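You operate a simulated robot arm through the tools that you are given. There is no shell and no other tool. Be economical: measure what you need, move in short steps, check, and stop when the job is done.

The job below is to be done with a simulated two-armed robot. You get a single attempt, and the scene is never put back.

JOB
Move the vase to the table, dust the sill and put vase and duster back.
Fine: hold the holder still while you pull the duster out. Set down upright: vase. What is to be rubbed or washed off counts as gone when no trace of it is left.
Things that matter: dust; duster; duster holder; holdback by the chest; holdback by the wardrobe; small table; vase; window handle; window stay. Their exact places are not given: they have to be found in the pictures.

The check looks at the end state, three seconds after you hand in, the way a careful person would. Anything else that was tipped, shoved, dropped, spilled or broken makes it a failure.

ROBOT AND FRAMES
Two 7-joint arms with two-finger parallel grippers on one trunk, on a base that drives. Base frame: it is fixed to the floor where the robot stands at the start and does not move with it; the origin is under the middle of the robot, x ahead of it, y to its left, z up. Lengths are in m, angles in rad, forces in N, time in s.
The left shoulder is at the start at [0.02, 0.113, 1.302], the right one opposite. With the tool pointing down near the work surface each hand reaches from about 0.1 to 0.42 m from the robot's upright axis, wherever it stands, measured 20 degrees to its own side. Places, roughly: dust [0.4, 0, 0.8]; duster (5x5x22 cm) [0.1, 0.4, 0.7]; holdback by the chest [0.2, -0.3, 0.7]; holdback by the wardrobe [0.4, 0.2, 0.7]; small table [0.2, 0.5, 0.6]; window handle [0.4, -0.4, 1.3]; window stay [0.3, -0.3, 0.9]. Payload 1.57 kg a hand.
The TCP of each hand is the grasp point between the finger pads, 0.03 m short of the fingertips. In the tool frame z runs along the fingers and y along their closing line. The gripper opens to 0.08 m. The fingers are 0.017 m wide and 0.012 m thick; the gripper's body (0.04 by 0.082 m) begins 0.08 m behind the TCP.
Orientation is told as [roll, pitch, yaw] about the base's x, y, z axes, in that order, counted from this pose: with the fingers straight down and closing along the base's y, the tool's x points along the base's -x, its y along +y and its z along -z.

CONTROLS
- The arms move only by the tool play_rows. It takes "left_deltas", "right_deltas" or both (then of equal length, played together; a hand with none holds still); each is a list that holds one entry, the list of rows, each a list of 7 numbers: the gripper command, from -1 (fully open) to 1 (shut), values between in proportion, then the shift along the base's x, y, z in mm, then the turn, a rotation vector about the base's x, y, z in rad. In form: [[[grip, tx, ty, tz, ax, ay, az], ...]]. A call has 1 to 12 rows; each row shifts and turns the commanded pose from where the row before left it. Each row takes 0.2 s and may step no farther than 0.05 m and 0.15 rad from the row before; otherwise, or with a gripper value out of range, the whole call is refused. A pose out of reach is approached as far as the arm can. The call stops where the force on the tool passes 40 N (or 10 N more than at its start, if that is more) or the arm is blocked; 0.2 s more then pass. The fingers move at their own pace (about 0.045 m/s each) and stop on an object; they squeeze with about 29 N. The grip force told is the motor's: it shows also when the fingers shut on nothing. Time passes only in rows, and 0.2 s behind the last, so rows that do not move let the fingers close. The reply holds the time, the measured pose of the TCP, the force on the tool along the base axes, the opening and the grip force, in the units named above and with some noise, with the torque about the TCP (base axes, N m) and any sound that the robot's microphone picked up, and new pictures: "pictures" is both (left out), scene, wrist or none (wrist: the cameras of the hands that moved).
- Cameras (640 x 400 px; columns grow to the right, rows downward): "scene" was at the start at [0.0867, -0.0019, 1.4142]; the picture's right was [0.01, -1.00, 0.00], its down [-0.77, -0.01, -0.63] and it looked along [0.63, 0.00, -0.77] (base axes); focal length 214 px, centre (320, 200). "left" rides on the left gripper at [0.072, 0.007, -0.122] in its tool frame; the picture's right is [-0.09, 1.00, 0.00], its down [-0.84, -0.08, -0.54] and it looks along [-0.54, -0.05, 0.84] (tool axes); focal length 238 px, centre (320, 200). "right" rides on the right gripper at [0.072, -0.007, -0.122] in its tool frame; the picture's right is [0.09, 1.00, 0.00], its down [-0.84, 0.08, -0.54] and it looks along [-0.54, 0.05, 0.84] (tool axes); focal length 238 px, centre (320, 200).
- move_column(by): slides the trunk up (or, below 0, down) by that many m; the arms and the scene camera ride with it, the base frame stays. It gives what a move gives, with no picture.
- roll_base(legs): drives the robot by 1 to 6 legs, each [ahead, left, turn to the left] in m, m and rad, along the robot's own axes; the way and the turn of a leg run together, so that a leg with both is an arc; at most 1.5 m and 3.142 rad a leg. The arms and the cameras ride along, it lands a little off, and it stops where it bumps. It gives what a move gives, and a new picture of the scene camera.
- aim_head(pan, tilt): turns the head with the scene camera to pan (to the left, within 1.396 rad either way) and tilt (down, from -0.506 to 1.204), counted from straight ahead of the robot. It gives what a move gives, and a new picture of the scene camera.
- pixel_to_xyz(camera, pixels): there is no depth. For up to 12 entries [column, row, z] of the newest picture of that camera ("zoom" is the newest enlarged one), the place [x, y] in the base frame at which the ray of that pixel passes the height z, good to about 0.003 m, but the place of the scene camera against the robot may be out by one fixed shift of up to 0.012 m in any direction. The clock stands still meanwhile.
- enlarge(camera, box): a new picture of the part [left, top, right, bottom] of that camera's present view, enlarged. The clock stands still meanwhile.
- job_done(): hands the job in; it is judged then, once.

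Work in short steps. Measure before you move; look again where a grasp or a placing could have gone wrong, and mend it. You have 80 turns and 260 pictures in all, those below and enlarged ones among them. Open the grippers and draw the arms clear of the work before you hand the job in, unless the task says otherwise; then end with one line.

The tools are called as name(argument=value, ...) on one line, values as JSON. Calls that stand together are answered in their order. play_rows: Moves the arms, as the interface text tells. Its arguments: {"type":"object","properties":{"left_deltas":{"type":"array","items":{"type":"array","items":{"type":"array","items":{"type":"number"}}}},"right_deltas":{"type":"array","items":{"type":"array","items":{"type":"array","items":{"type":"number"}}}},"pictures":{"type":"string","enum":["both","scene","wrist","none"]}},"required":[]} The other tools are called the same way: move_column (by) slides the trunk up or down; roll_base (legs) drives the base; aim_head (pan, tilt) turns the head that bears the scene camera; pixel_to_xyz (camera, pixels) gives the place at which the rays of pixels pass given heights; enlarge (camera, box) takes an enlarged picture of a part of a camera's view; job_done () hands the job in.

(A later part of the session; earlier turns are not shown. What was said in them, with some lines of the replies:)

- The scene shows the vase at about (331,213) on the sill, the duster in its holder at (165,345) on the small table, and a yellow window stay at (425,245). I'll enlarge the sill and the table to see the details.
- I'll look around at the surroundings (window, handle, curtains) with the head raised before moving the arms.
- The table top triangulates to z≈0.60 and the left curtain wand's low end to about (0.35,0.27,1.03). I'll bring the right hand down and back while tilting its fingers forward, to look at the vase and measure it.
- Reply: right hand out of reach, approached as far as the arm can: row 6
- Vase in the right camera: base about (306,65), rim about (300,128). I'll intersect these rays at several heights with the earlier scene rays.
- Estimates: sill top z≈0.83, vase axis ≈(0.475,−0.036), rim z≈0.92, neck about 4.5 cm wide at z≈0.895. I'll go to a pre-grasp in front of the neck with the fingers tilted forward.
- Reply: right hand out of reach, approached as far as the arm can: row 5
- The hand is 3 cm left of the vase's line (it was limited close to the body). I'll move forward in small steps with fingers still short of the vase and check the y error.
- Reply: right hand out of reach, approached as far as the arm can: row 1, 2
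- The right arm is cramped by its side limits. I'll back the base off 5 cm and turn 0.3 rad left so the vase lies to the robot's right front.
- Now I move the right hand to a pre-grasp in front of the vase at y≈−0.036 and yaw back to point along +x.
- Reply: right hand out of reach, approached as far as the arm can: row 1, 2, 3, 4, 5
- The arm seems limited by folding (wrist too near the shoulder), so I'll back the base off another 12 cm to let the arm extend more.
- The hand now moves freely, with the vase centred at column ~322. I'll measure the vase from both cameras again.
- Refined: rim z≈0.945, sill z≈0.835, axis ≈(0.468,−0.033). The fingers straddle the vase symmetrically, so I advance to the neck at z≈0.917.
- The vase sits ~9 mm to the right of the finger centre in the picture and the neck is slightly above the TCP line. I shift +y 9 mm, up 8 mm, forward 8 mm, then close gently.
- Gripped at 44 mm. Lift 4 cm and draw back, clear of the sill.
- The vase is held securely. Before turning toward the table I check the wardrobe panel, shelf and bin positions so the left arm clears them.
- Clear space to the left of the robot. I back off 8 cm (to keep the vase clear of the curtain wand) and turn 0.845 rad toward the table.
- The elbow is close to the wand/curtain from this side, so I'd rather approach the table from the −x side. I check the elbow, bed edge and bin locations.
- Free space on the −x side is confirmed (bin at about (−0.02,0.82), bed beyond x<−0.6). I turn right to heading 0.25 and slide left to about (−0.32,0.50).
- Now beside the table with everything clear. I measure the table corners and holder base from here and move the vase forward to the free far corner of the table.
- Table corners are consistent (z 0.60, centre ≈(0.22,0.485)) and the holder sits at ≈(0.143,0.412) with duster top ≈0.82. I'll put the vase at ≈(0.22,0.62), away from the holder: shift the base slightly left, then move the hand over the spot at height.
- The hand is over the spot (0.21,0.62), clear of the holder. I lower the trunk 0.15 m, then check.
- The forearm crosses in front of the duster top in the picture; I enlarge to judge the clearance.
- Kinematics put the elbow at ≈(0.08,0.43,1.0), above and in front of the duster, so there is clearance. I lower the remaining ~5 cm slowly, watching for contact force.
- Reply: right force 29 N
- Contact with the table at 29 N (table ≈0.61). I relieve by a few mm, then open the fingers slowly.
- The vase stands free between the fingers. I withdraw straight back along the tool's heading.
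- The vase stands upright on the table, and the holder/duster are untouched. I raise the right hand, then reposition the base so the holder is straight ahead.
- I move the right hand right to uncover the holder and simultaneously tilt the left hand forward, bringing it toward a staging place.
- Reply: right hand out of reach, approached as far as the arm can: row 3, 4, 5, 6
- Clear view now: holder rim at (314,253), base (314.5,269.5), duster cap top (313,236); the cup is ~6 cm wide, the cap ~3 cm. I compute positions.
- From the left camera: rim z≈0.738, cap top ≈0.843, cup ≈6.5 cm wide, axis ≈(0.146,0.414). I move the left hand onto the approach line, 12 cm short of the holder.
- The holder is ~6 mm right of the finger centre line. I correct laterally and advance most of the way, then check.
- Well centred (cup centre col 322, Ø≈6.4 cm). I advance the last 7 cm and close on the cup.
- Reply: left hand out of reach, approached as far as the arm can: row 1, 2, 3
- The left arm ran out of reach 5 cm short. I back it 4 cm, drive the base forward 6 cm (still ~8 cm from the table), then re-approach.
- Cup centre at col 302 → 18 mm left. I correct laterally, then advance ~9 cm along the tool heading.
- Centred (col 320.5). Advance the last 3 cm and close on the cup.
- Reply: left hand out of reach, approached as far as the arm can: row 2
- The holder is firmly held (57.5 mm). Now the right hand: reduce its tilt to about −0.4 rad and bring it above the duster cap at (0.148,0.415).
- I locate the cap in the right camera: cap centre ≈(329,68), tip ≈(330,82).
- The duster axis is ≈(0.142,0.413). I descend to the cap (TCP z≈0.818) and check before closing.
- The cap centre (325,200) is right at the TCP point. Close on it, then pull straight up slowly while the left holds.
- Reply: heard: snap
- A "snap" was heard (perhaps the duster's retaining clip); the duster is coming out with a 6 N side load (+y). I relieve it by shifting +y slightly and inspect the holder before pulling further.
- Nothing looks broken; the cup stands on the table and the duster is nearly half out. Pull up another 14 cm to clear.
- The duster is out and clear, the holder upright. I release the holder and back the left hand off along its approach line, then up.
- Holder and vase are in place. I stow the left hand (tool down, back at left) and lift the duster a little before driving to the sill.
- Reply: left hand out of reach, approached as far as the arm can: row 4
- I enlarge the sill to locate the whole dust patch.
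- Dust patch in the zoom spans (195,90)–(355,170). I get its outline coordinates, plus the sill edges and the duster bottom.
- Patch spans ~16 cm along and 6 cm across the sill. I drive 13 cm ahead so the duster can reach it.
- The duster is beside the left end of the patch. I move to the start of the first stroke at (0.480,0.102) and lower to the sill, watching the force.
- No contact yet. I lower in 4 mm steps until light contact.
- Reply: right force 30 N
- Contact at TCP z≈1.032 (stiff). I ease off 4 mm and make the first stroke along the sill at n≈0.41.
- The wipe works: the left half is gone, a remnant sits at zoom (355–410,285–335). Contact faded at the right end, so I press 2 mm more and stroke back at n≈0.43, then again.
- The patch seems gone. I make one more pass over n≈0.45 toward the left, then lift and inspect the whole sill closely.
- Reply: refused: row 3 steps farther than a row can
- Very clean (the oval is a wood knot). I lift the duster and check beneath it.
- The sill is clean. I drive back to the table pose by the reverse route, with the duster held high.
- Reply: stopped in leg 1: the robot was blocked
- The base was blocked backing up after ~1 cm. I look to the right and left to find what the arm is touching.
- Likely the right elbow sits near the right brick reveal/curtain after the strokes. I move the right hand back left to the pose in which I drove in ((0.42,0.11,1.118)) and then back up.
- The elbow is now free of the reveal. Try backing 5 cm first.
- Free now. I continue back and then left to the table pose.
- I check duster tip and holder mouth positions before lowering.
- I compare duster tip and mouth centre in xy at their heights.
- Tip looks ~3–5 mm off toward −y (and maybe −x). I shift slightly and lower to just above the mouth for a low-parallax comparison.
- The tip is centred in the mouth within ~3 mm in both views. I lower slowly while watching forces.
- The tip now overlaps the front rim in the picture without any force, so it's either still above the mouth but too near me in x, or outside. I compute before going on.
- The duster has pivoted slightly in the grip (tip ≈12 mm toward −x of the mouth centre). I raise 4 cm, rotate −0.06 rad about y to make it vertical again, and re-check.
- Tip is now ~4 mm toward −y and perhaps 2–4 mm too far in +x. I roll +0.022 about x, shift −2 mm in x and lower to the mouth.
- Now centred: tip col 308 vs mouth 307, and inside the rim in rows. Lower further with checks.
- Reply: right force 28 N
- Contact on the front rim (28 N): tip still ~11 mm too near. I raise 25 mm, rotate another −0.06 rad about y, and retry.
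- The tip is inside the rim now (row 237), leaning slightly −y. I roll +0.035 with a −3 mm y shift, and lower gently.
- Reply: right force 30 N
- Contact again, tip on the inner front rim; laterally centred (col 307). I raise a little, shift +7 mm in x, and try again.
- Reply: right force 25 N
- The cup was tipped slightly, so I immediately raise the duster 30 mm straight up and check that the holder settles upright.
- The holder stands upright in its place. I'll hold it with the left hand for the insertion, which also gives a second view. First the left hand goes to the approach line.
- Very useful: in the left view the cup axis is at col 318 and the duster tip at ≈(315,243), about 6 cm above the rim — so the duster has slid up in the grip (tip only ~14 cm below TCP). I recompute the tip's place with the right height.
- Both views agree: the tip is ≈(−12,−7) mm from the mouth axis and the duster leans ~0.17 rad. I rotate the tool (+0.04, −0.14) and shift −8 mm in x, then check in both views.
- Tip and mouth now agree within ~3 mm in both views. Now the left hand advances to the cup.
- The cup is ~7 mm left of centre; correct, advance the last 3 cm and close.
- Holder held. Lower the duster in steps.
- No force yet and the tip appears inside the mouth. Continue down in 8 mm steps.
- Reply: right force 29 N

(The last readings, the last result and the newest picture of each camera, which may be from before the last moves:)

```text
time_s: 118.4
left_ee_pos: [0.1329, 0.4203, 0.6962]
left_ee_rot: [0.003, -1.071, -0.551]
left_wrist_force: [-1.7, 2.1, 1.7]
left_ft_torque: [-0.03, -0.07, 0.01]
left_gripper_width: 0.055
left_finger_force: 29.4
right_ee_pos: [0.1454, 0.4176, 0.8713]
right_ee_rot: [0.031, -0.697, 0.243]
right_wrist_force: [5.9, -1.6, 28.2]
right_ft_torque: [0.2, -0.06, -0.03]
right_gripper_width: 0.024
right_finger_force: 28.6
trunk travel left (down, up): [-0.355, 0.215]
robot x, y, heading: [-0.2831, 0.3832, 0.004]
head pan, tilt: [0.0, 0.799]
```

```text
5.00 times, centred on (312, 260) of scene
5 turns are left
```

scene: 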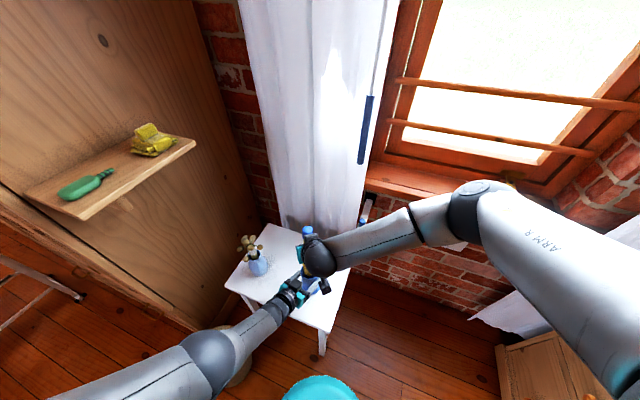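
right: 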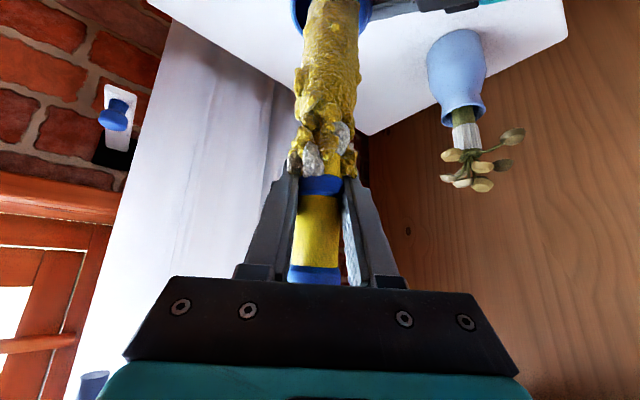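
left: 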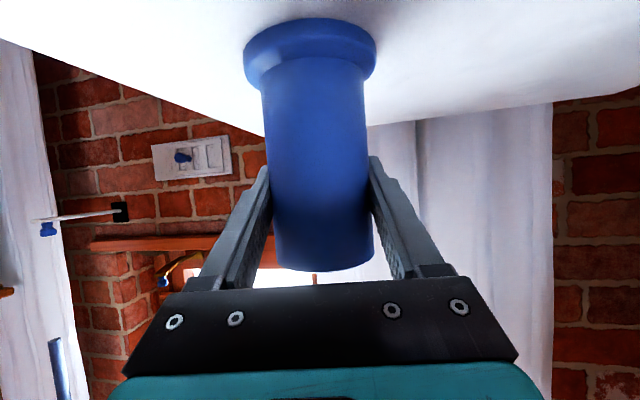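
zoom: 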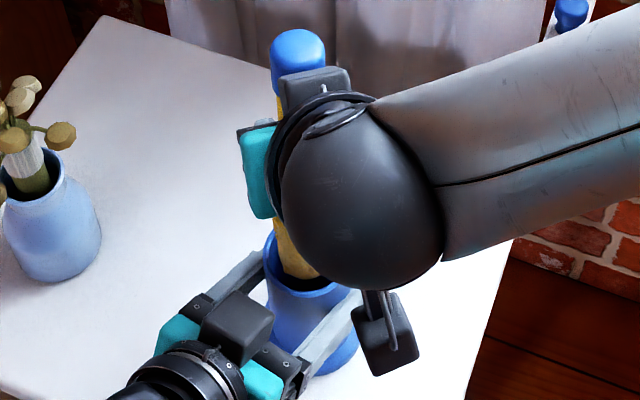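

Only a few turns remain, so I chain steps now. The contact pushes the tool +x, so the tip sits on the front inner rim: I raise slightly, shift +7 mm in x, and lower through the mouth.

play_rows(right_deltas=[[[1, 0, 0, 14, 0, 0, 0], [1, 8, 0, 0, 0, 0, 0], [1, 0, 0, -8, 0, 0, 0], [1, 0, 0, -8, 0, 0, 0], [1, 0, 0, -8, 0, 0, 0], [1, 0, 0, -8, 0, 0, 0], [1, 0, 0, -8, 0, 0, 0], [1, 0, 0, 0, 0, 0, 0]]], pictures="both")

enlarge(camera="scene", box=[280, 220, 344, 300])

```text
time_s: 119.6
left_ee_pos: [0.1346, 0.4201, 0.6957]
left_ee_rot: [0.001, -1.071, -0.55]
left_wrist_force: [-3.5, 2.6, 6.8]
left_ft_torque: [0.32, 0.45, 0.21]
left_gripper_width: 0.055
left_finger_force: 29.1
right_ee_pos: [0.1536, 0.4202, 0.863]
right_ee_rot: [0.032, -0.699, 0.242]
right_wrist_force: [-0.8, -2.0, 4.9]
right_ft_torque: [-0.16, 0.13, 0.0]
right_gripper_width: 0.0242
right_finger_force: 29.2
trunk travel left (down, up): [-0.355, 0.215]
robot x, y, heading: [-0.2848, 0.3861, 0.0]
head pan, tilt: [0.0, 0.799]
stopped in row 5 (right hand): the force on the tool passed its limit at 45 N (the readings are from after the stop); the commanded pose is now the measured one
```

scene: 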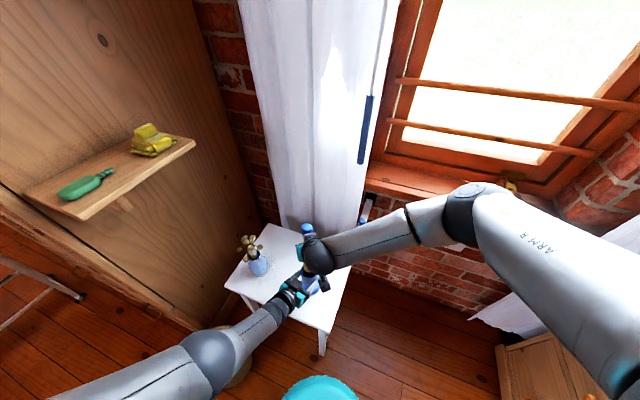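
right: 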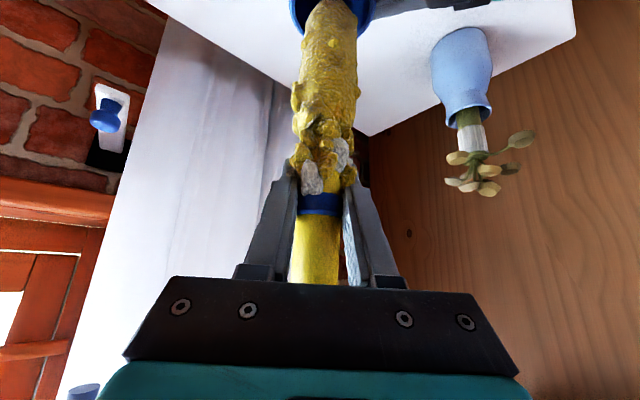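

```text
5.00 times, centred on (312, 260) of scene
4 turns are left
```

zoom: 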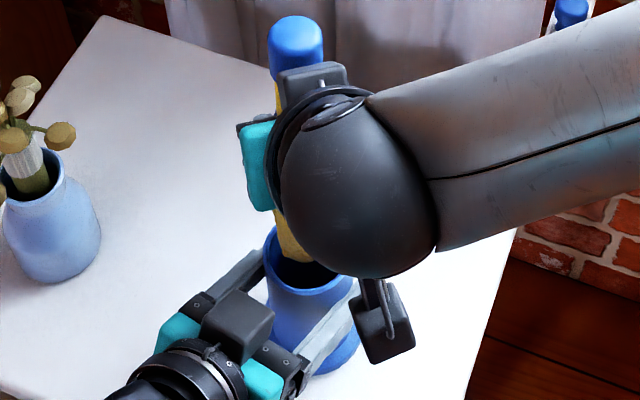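

The duster seems ~5 mm too far +y in the mouth. I raise, shift (−2,−6) mm and lower, followed by a second small search step.

play_rows(right_deltas=[[[1, 0, 0, 12, 0, 0, 0], [1, -2, -6, 0, 0, 0, 0], [1, 0, 0, -8, 0, 0, 0], [1, 0, 0, -8, 0, 0, 0], [1, 0, 0, -8, 0, 0, 0], [1, 0, 0, -8, 0, 0, 0], [1, 0, 0, -8, 0, 0, 0], [1, 0, 0, -8, 0, 0, 0], [1, 0, 0, 0, 0, 0, 0]]], pictures="none")

play_rows(right_deltas=[[[1, 0, 0, 9, 0, 0, 0], [1, -4, 0, 0, 0, 0, 0], [1, 0, 0, -8, 0, 0, 0], [1, 0, 0, -8, 0, 0, 0], [1, 0, 0, -8, 0, 0, 0], [1, 0, 0, -8, 0, 0, 0], [1, 0, 0, -8, 0, 0, 0], [1, 0, 0, 0, 0, 0, 0]]], pictures="both")

enlarge(camera="scene", box=[280, 220, 344, 300])

```text
time_s: 120.8
left_ee_pos: [0.1342, 0.4197, 0.6971]
left_ee_rot: [0.005, -1.073, -0.549]
left_wrist_force: [-1.6, 3.6, 5.9]
left_ft_torque: [0.13, 0.34, 0.05]
left_gripper_width: 0.0553
left_finger_force: 28.7
right_ee_pos: [0.1582, 0.4154, 0.8598]
right_ee_rot: [0.032, -0.721, 0.246]
right_wrist_force: [-2.8, -1.9, 7.9]
right_ft_torque: [-0.21, 0.18, -0.01]
right_gripper_width: 0.024
right_finger_force: 28.7
trunk travel left (down, up): [-0.355, 0.215]
robot x, y, heading: [-0.2804, 0.3805, 0.002]
head pan, tilt: [0.0, 0.799]
stopped in row 6 (right hand): the force on the tool passed its limit at 49 N (the readings are from after the stop); the commanded pose is now the measured one
```

```text
time_s: 122.7
left_ee_pos: [0.1354, 0.4206, 0.6954]
left_ee_rot: [0.001, -1.072, -0.55]
left_wrist_force: [-1.5, -2.1, 10.1]
left_ft_torque: [0.12, -0.39, 0.05]
left_gripper_width: 0.0552
left_finger_force: 28.8
right_ee_pos: [0.1561, 0.4169, 0.8365]
right_ee_rot: [0.03, -0.716, 0.248]
right_wrist_force: [5.4, 4.7, 2.0]
right_ft_torque: [0.54, -0.49, -0.07]
right_gripper_width: 0.0241
right_finger_force: 29.2
right hand out of reach, approached as far as the arm can: row 6
trunk travel left (down, up): [-0.355, 0.215]
robot x, y, heading: [-0.2844, 0.3854, -0.001]
head pan, tilt: [0.0, 0.799]
```

scene: 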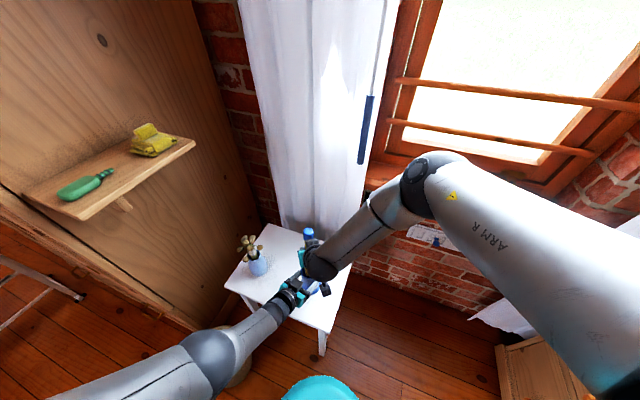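
right: 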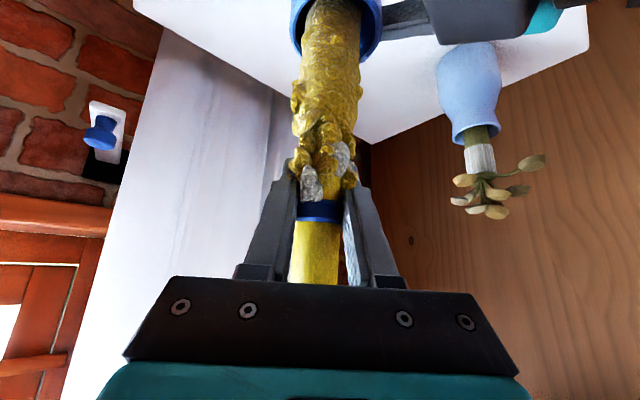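

```text
5.00 times, centred on (312, 260) of scene
3 turns are left
```

zoom: 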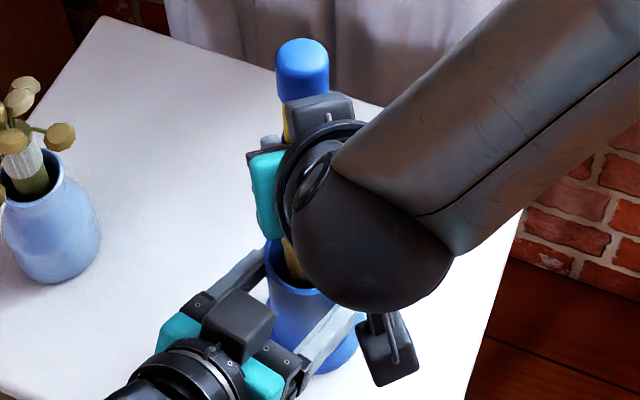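

The duster is now inside the mouth. I release it, withdraw both hands, re-orient the right hand for the vase, and drive to the vase-grasp pose.

play_rows(right_deltas=[[[-1, 0, 0, 0, 0, 0, 0], [-1, 0, 0, 0, 0, 0, 0], [-1, 0, 0, 0, 0, 0, 0], [-1, -12, -3, 15, 0, 0, 0], [-1, -12, -3, 15, 0, 0, 0], [-1, -12, -3, 15, 0, 0, 0], [-1, -12, -3, 15, 0, 0, 0], [-1, -12, -3, 15, 0, 0, 0], [-1, -12, -3, 15, 0, 0, 0], [-1, 0, 0, 32, 0, 0, 0], [-1, 0, 0, 32, 0, 0, 0], [-1, 0, 0, 32, 0, 0, 0]]], pictures="scene")

play_rows(left_deltas=[[[0.3, 0, 0, 0, 0, 0, 0], [-0.3, 0, 0, 0, 0, 0, 0], [-1, 0, 0, 0, 0, 0, 0], [-1, 0, 0, 0, 0, 0, 0], [-1, -20, 12, 0, 0, 0, 0], [-1, -25, 15, 0, 0, 0, 0], [-1, -26, 16, 0, 0, 0, 0], [-1, -20, 15, 30, 0, 0, 0.05], [-1, -10, 20, 40, 0, 0, 0.1], [-1, 0, 25, 40, 0, 0, 0.1], [-1, 0, 25, 40, 0, 0, 0.1], [-1, 0, 25, 40, 0, 0, 0.1]]], pictures="none")

play_rows(right_deltas=[[[-1, 12, -6, 0, 0.029, -0.113, 0], [-1, 12, -6, 0, 0.029, -0.113, 0], [-1, 12, -6, 0, 0.029, -0.113, 0], [-1, 12, -7, 0, 0, 0, -0.137], [-1, 11, -7, 0, 0, 0, -0.137], [-1, 11, -7, 0, 0, 0, -0.137], [-1, 11, -6, 0, 0, 0, -0.137], [-1, 0, 0, 0, 0, 0, 0]]], pictures="scene")

roll_base(legs=[[-0.037, 0.167, 0], [0, 0, 0.23]])

move_column(by=-0.15)

play_rows(right_deltas=[[[-1, 0, 0, 0, 0, 0, 0]]], pictures="both")

enlarge(camera="scene", box=[290, 180, 470, 310])

```text
time_s: 125.2
left_ee_pos: [0.1355, 0.4206, 0.6958]
left_ee_rot: [0.003, -1.072, -0.55]
left_wrist_force: [0.6, -2.7, 11.6]
left_ft_torque: [-0.32, -0.04, 0.04]
left_gripper_width: 0.0551
left_finger_force: 28.7
right_ee_pos: [0.0821, 0.3987, 1.0228]
right_ee_rot: [0.034, -0.717, 0.243]
right_wrist_force: [-1.2, -0.4, 0.3]
right_ft_torque: [0.0, 0.02, -0.01]
right_gripper_width: 0.0801
right_finger_force: 0.0
trunk travel left (down, up): [-0.355, 0.215]
robot x, y, heading: [-0.2799, 0.3846, 0.004]
head pan, tilt: [0.0, 0.799]
```

scene: 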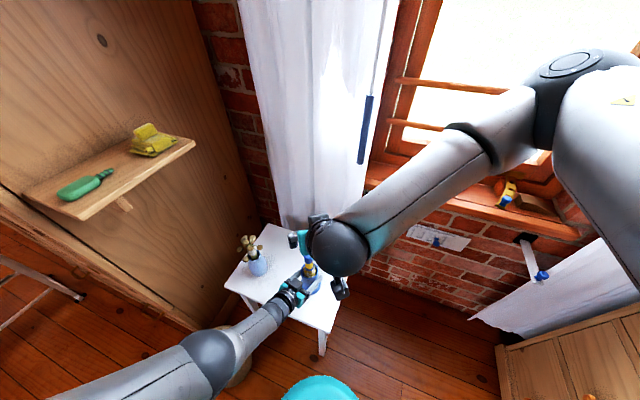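

```text
time_s: 127.8
left_ee_pos: [0.0353, 0.5729, 0.8858]
left_ee_rot: [0.004, -1.066, -0.1]
left_wrist_force: [0.5, 0.3, -0.3]
left_ft_torque: [-0.01, 0.02, 0.0]
left_gripper_width: 0.08
left_finger_force: 0.2
right_ee_pos: [0.0838, 0.3996, 1.022]
right_ee_rot: [0.035, -0.719, 0.245]
right_wrist_force: [0.0, 1.0, -0.5]
right_ft_torque: [-0.04, 0.02, 0.0]
right_gripper_width: 0.0799
right_finger_force: 0.1
trunk travel left (down, up): [-0.355, 0.215]
robot x, y, heading: [-0.2838, 0.3817, 0.002]
head pan, tilt: [0.0, 0.799]
```

```text
time_s: 129.7
left_ee_pos: [0.035, 0.5723, 0.8866]
left_ee_rot: [0.002, -1.067, -0.1]
left_wrist_force: [0.4, 0.0, -0.2]
left_ft_torque: [0.01, 0.01, 0.02]
left_gripper_width: 0.0801
left_finger_force: 0.1
right_ee_pos: [0.1476, 0.3854, 1.0381]
right_ee_rot: [0.038, -1.068, -0.308]
right_wrist_force: [0.1, -0.5, 0.3]
right_ft_torque: [0.03, 0.02, -0.05]
right_gripper_width: 0.0801
right_finger_force: 0.1
right hand out of reach, approached as far as the arm can: row 2, 3
trunk travel left (down, up): [-0.355, 0.215]
robot x, y, heading: [-0.2828, 0.3839, -0.006]
head pan, tilt: [0.0, 0.799]
```

scene: 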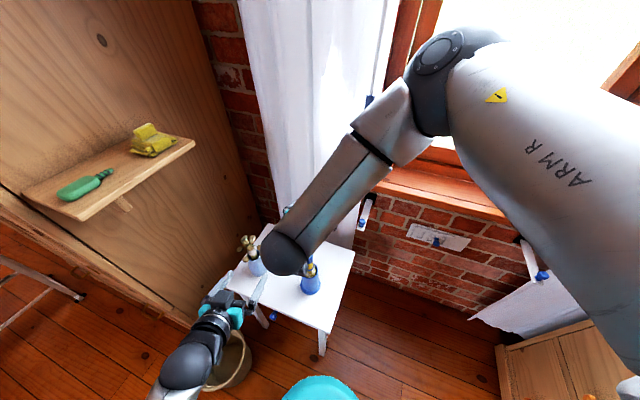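

```text
time_s: 131.9
left_ee_pos: [-0.0538, 0.8076, 0.8865]
left_ee_rot: [0.003, -1.069, 0.133]
left_wrist_force: [0.1, 0.2, 0.2]
left_ft_torque: [-0.02, 0.02, 0.02]
left_gripper_width: 0.0798
left_finger_force: 0.1
right_ee_pos: [0.0995, 0.6488, 1.0378]
right_ee_rot: [0.039, -1.068, -0.076]
right_wrist_force: [-0.2, 0.2, 0.4]
right_ft_torque: [0.03, 0.03, 0.02]
right_gripper_width: 0.0798
right_finger_force: 0.1
trunk travel left (down, up): [-0.355, 0.215]
robot x, y, heading: [-0.319, 0.5502, 0.229]
head pan, tilt: [0.0, 0.799]
```

scene: 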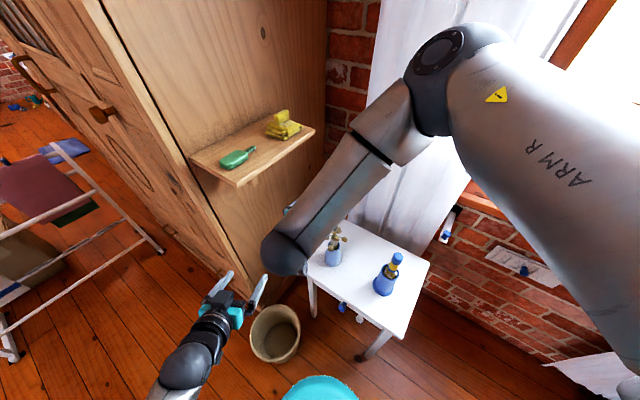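

```text
time_s: 133.7
left_ee_pos: [-0.0536, 0.8065, 0.7365]
left_ee_rot: [0.001, -1.068, 0.133]
left_wrist_force: [-0.6, 0.4, 1.2]
left_ft_torque: [-0.03, -0.05, 0.04]
left_gripper_width: 0.0797
left_finger_force: 0.1
right_ee_pos: [0.0991, 0.6488, 0.8897]
right_ee_rot: [0.04, -1.067, -0.076]
right_wrist_force: [0.2, 0.2, 0.4]
right_ft_torque: [-0.03, 0.02, 0.01]
right_gripper_width: 0.08
right_finger_force: 0.1
trunk travel left (down, up): [-0.205, 0.365]
robot x, y, heading: [-0.3208, 0.5528, 0.228]
head pan, tilt: [0.0, 0.799]
```

```text
time_s: 134.1
left_ee_pos: [-0.0529, 0.8068, 0.7367]
left_ee_rot: [0.001, -1.067, 0.132]
left_wrist_force: [0.7, -0.4, 0.2]
left_ft_torque: [0.02, 0.02, 0.03]
left_gripper_width: 0.0803
left_finger_force: 0.1
right_ee_pos: [0.0982, 0.6502, 0.8894]
right_ee_rot: [0.038, -1.068, -0.076]
right_wrist_force: [0.0, 0.4, -0.2]
right_ft_torque: [0.0, -0.03, -0.01]
right_gripper_width: 0.0801
right_finger_force: 0.1
trunk travel left (down, up): [-0.205, 0.365]
robot x, y, heading: [-0.3226, 0.5493, 0.23]
head pan, tilt: [0.0, 0.799]
```

scene: 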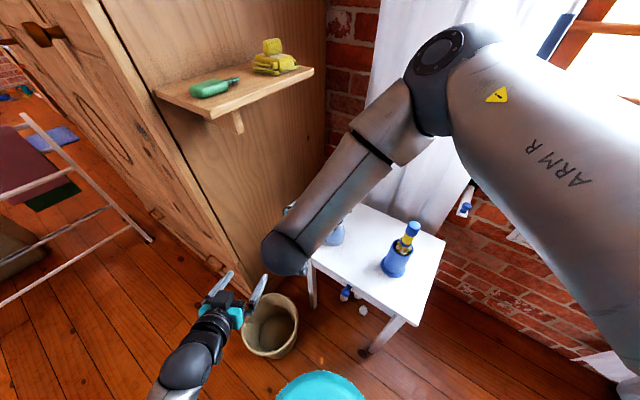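
right: 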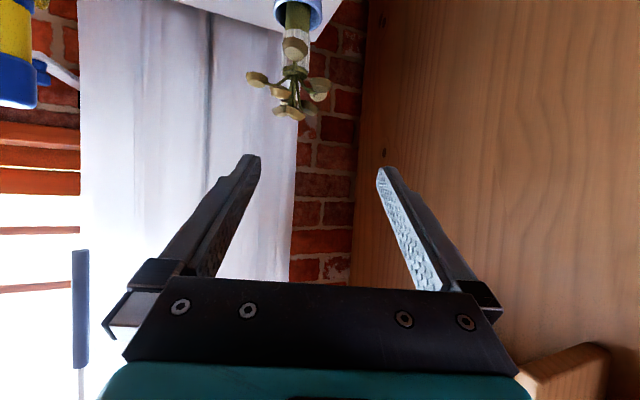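

```text
3.08 times, centred on (380, 245) of scene
2 turns are left
```

zoom: 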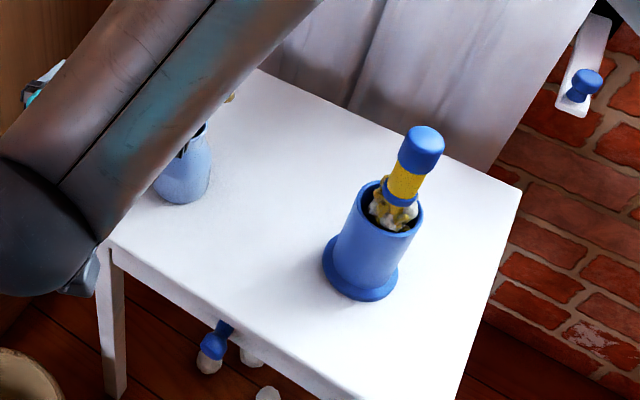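

The duster is fully seated and upright in its holder. Two turns remain, so I chain: descend and grasp the vase at its known pose, lift, raise the trunk, and drive to the sill.

play_rows(right_deltas=[[[-1, 4, -6.3, -37, -0.004, 0, -0.008], [-1, 4, -6.3, -37, -0.004, 0, -0.008], [-1, 4, -6.3, -37, -0.004, 0, -0.008], [-1, 4, -6.3, -37, -0.004, 0, -0.008], [-1, 4, -6.3, -36, -0.004, 0, -0.008], [-1, 24, 0, 0, 0, 0, 0], [-1, 24, 0, 0, 0, 0, 0], [-1, 24, 0, 0, 0, 0, 0], [-1, 23, 0, 0, 0, 0, 0], [-1, 0, 0, 0, 0, 0, 0]]], pictures="wrist")

play_rows(right_deltas=[[[-0.3, 0, 0, 0, 0, 0, 0], [0.2, 0, 0, 0, 0, 0, 0], [0.5, 0, 0, 0, 0, 0, 0], [1, 0, 0, 0, 0, 0, 0], [1, 0, 0, 0, 0, 0, 0], [1, 0, 0, 0, 0, 0, 0]]], pictures="none")

play_rows(right_deltas=[[[1, 0, 0, 15, 0, 0, 0], [1, 0, 0, 30, 0, 0, 0], [1, 0, 0, 30, 0, 0, 0], [1, 0, 0, 30, 0, 0, 0], [1, 0, 0, 0, 0, 0, 0]]], pictures="none")

move_column(by=0.15)

play_rows(right_deltas=[[[1, 0, 0, 30, 0, 0, 0], [1, 0, 0, 0, 0, 0, 0]]], pictures="scene")

roll_base(legs=[[-0.08, 0, 0], [0, -0.606, 0], [0.093, 0, 0.075]])

play_rows(right_deltas=[[[1, 0, 0, 0, 0, 0, 0]]], pictures="both")

```text
time_s: 136.3
left_ee_pos: [-0.0546, 0.8054, 0.7374]
left_ee_rot: [0.001, -1.068, 0.132]
left_wrist_force: [-0.7, 0.0, 0.7]
left_ft_torque: [-0.03, 0.0, 0.0]
left_gripper_width: 0.0799
left_finger_force: 0.0
right_ee_pos: [0.2155, 0.6172, 0.7053]
right_ee_rot: [-0.006, -1.068, -0.078]
right_wrist_force: [-0.1, 1.0, -0.7]
right_ft_torque: [0.01, -0.03, 0.0]
right_gripper_width: 0.0799
right_finger_force: 0.1
trunk travel left (down, up): [-0.205, 0.365]
robot x, y, heading: [-0.321, 0.5482, 0.228]
head pan, tilt: [0.0, 0.799]
```

right: 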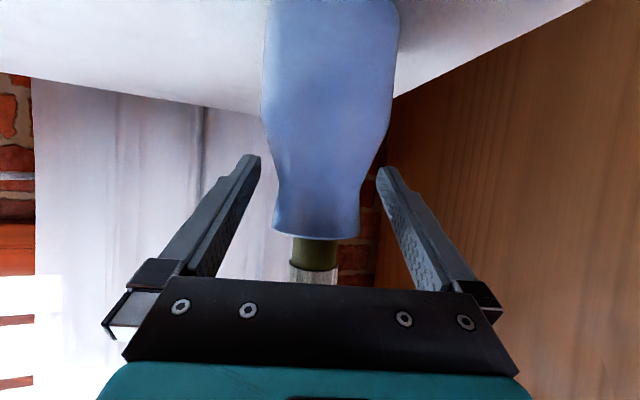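

```text
time_s: 137.7
left_ee_pos: [-0.0532, 0.8063, 0.7354]
left_ee_rot: [0.003, -1.067, 0.134]
left_wrist_force: [0.0, 0.1, -0.8]
left_ft_torque: [0.02, 0.02, -0.01]
left_gripper_width: 0.0799
left_finger_force: 0.0
right_ee_pos: [0.215, 0.6177, 0.7069]
right_ee_rot: [-0.003, -1.07, -0.08]
right_wrist_force: [-0.2, 0.6, -0.6]
right_ft_torque: [0.03, -0.01, 0.01]
right_gripper_width: 0.0437
right_finger_force: 28.9
trunk travel left (down, up): [-0.205, 0.365]
robot x, y, heading: [-0.3184, 0.5508, 0.233]
head pan, tilt: [0.0, 0.799]
```

```text
time_s: 138.9
left_ee_pos: [-0.0524, 0.8068, 0.7364]
left_ee_rot: [0.002, -1.07, 0.132]
left_wrist_force: [0.0, -0.4, 0.4]
left_ft_torque: [0.02, -0.01, 0.0]
left_gripper_width: 0.0801
left_finger_force: 0.0
right_ee_pos: [0.215, 0.6171, 0.8111]
right_ee_rot: [-0.004, -1.068, -0.079]
right_wrist_force: [0.5, 0.7, -2.6]
right_ft_torque: [0.0, -0.05, -0.01]
right_gripper_width: 0.0437
right_finger_force: 29.3
trunk travel left (down, up): [-0.205, 0.365]
robot x, y, heading: [-0.3196, 0.5523, 0.232]
head pan, tilt: [0.0, 0.799]
```

```text
time_s: 140.6
left_ee_pos: [-0.0532, 0.8067, 0.885]
left_ee_rot: [0.002, -1.068, 0.133]
left_wrist_force: [0.0, -0.2, -0.2]
left_ft_torque: [0.01, -0.06, 0.03]
left_gripper_width: 0.0802
left_finger_force: 0.0
right_ee_pos: [0.2151, 0.6184, 0.9605]
right_ee_rot: [-0.004, -1.068, -0.077]
right_wrist_force: [0.2, 0.2, -2.4]
right_ft_torque: [0.01, 0.0, 0.03]
right_gripper_width: 0.0437
right_finger_force: 28.9
trunk travel left (down, up): [-0.355, 0.215]
robot x, y, heading: [-0.3195, 0.5496, 0.233]
head pan, tilt: [0.0, 0.799]
```

```text
time_s: 141.2
left_ee_pos: [-0.0531, 0.807, 0.8861]
left_ee_rot: [0.001, -1.068, 0.132]
left_wrist_force: [0.1, -0.9, -1.3]
left_ft_torque: [-0.01, 0.03, 0.0]
left_gripper_width: 0.0798
left_finger_force: 0.1
right_ee_pos: [0.2139, 0.6168, 0.9919]
right_ee_rot: [-0.005, -1.069, -0.08]
right_wrist_force: [-0.2, 0.8, -3.0]
right_ft_torque: [0.02, -0.02, 0.01]
right_gripper_width: 0.0438
right_finger_force: 28.6
trunk travel left (down, up): [-0.355, 0.215]
robot x, y, heading: [-0.3223, 0.5457, 0.227]
head pan, tilt: [0.0, 0.799]
```

scene: 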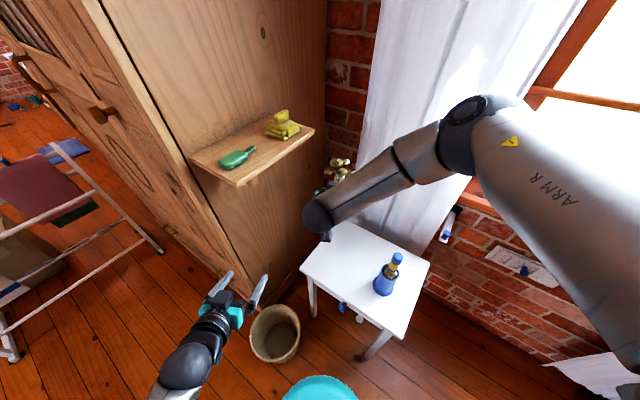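

```text
time_s: 146.0
left_ee_pos: [0.0775, 0.239, 0.885]
left_ee_rot: [0.001, -1.068, 0.205]
left_wrist_force: [0.3, 0.3, -0.3]
left_ft_torque: [0.0, 0.02, 0.04]
left_gripper_width: 0.08
left_finger_force: 0.0
right_ee_pos: [0.358, 0.0707, 0.9912]
right_ee_rot: [-0.004, -1.068, -0.004]
right_wrist_force: [0.7, -0.5, -3.0]
right_ft_torque: [0.0, -0.06, -0.02]
right_gripper_width: 0.0438
right_finger_force: 29.4
trunk travel left (down, up): [-0.355, 0.215]
robot x, y, heading: [-0.169, -0.0371, 0.299]
head pan, tilt: [0.0, 0.799]
```

scene: 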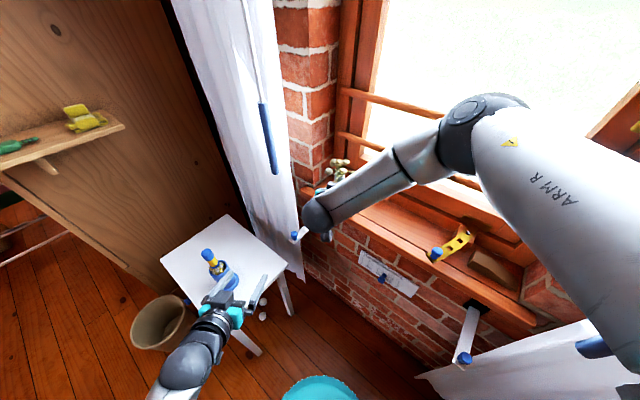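

```text
time_s: 146.4
left_ee_pos: [0.0773, 0.2391, 0.8863]
left_ee_rot: [0.003, -1.068, 0.205]
left_wrist_force: [-0.1, 0.2, -0.5]
left_ft_torque: [0.03, 0.0, -0.01]
left_gripper_width: 0.0798
left_finger_force: 0.1
right_ee_pos: [0.3574, 0.0697, 0.9908]
right_ee_rot: [-0.004, -1.068, -0.004]
right_wrist_force: [0.2, -0.2, -2.5]
right_ft_torque: [0.0, -0.04, 0.03]
right_gripper_width: 0.0439
right_finger_force: 28.9
trunk travel left (down, up): [-0.355, 0.215]
robot x, y, heading: [-0.1704, -0.0346, 0.303]
head pan, tilt: [0.0, 0.799]
1 turns are left
```

scene: 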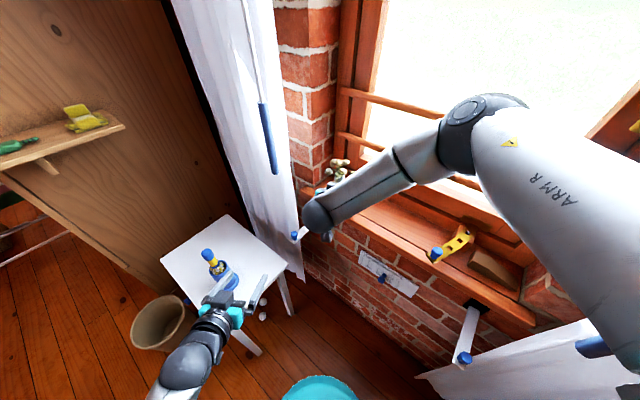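
right: 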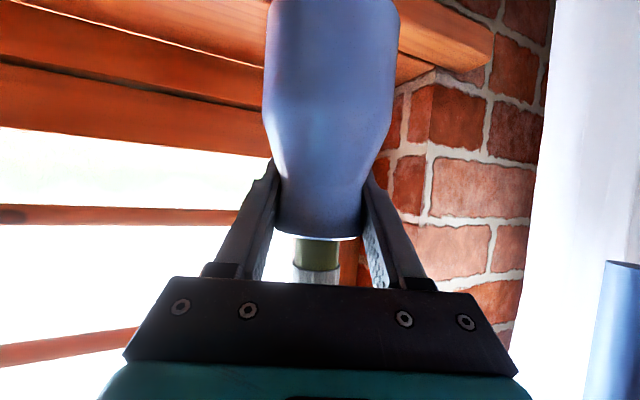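

The vase is gripped and the robot stands as it did when it took the vase. From (0.3575,0.070,0.991) I move over its old place (0.465,−0.028), lower 64 mm to the original height, release, draw back and hand in.

play_rows(right_deltas=[[[1, 26.8, -24.5, 0, 0, 0, 0], [1, 26.8, -24.5, 0, 0, 0, 0], [1, 26.8, -24.5, 0, 0, 0, 0], [1, 26.8, -24.5, 0, 0, 0, 0], [1, 0, 0, 0, 0, 0, 0], [1, 0, 0, -20, 0, 0, 0], [1, 0, 0, -20, 0, 0, 0], [1, 0, 0, -14, 0, 0, 0], [1, 0, 0, -6, 0, 0, 0], [1, 0, 0, -4, 0, 0, 0], [1, 0, 0, 0, 0, 0, 0], [1, 0, 0, 0, 0, 0, 0]]], pictures="none")

play_rows(right_deltas=[[[0.3, 0, 0, 0, 0, 0, 0], [0.0, 0, 0, 0, 0, 0, 0], [-0.4, 0, 0, 0, 0, 0, 0], [-1, 0, 0, 0, 0, 0, 0], [-1, 0, 0, 0, 0, 0, 0], [-1, 0, 0, 0, 0, 0, 0], [-1, -20, 0, 0, 0, 0, 0], [-1, -25, 0, 0, 0, 0, 0], [-1, -25, 0, 0, 0, 0, 0], [-1, -25, 0, 5, 0, 0, 0], [-1, -25, 0, 5, 0, 0, 0], [-1, 0, 0, 0, 0, 0, 0]]], pictures="both")

job_done()

```text
time_s: 149.0
left_ee_pos: [0.0776, 0.2386, 0.886]
left_ee_rot: [0.003, -1.069, 0.204]
left_wrist_force: [0.4, -0.4, 0.5]
left_ft_torque: [0.01, 0.0, 0.01]
left_gripper_width: 0.0799
left_finger_force: 0.0
right_ee_pos: [0.4653, -0.0286, 0.9259]
right_ee_rot: [-0.003, -1.067, -0.006]
right_wrist_force: [-0.6, 0.3, -1.6]
right_ft_torque: [0.02, -0.03, 0.01]
right_gripper_width: 0.0438
right_finger_force: 29.6
trunk travel left (down, up): [-0.355, 0.215]
robot x, y, heading: [-0.1724, -0.0359, 0.304]
head pan, tilt: [0.0, 0.799]
```

```text
time_s: 151.6
left_ee_pos: [0.0779, 0.2391, 0.8866]
left_ee_rot: [0.002, -1.068, 0.205]
left_wrist_force: [-0.6, 0.2, 0.7]
left_ft_torque: [0.0, 0.02, 0.0]
left_gripper_width: 0.08
left_finger_force: 0.1
right_ee_pos: [0.3453, -0.0291, 0.9386]
right_ee_rot: [-0.002, -1.07, -0.006]
right_wrist_force: [0.3, -0.1, -0.5]
right_ft_torque: [0.0, -0.01, 0.01]
right_gripper_width: 0.0797
right_finger_force: 0.1
trunk travel left (down, up): [-0.355, 0.215]
robot x, y, heading: [-0.1663, -0.0431, 0.305]
head pan, tilt: [0.0, 0.799]
```

scene: 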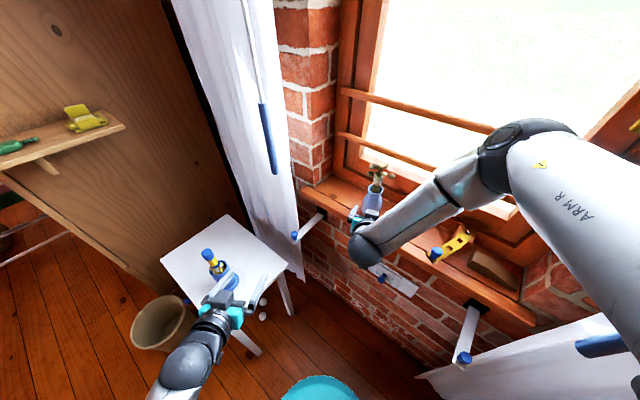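
right: 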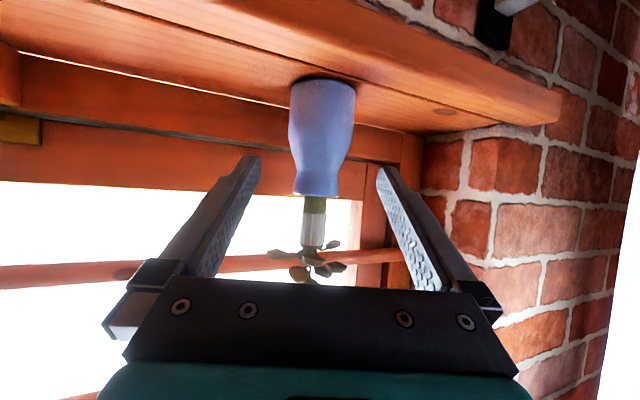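

```text
The job is handed in.
```

The job is handed in: no dust is visible on the sill, the duster is back in its holder and the vase stands upright in its old place, but I heard an unexplained snap when I gripped the duster to pull it out, and I tipped the holder briefly while putting the duster back (it settled upright).
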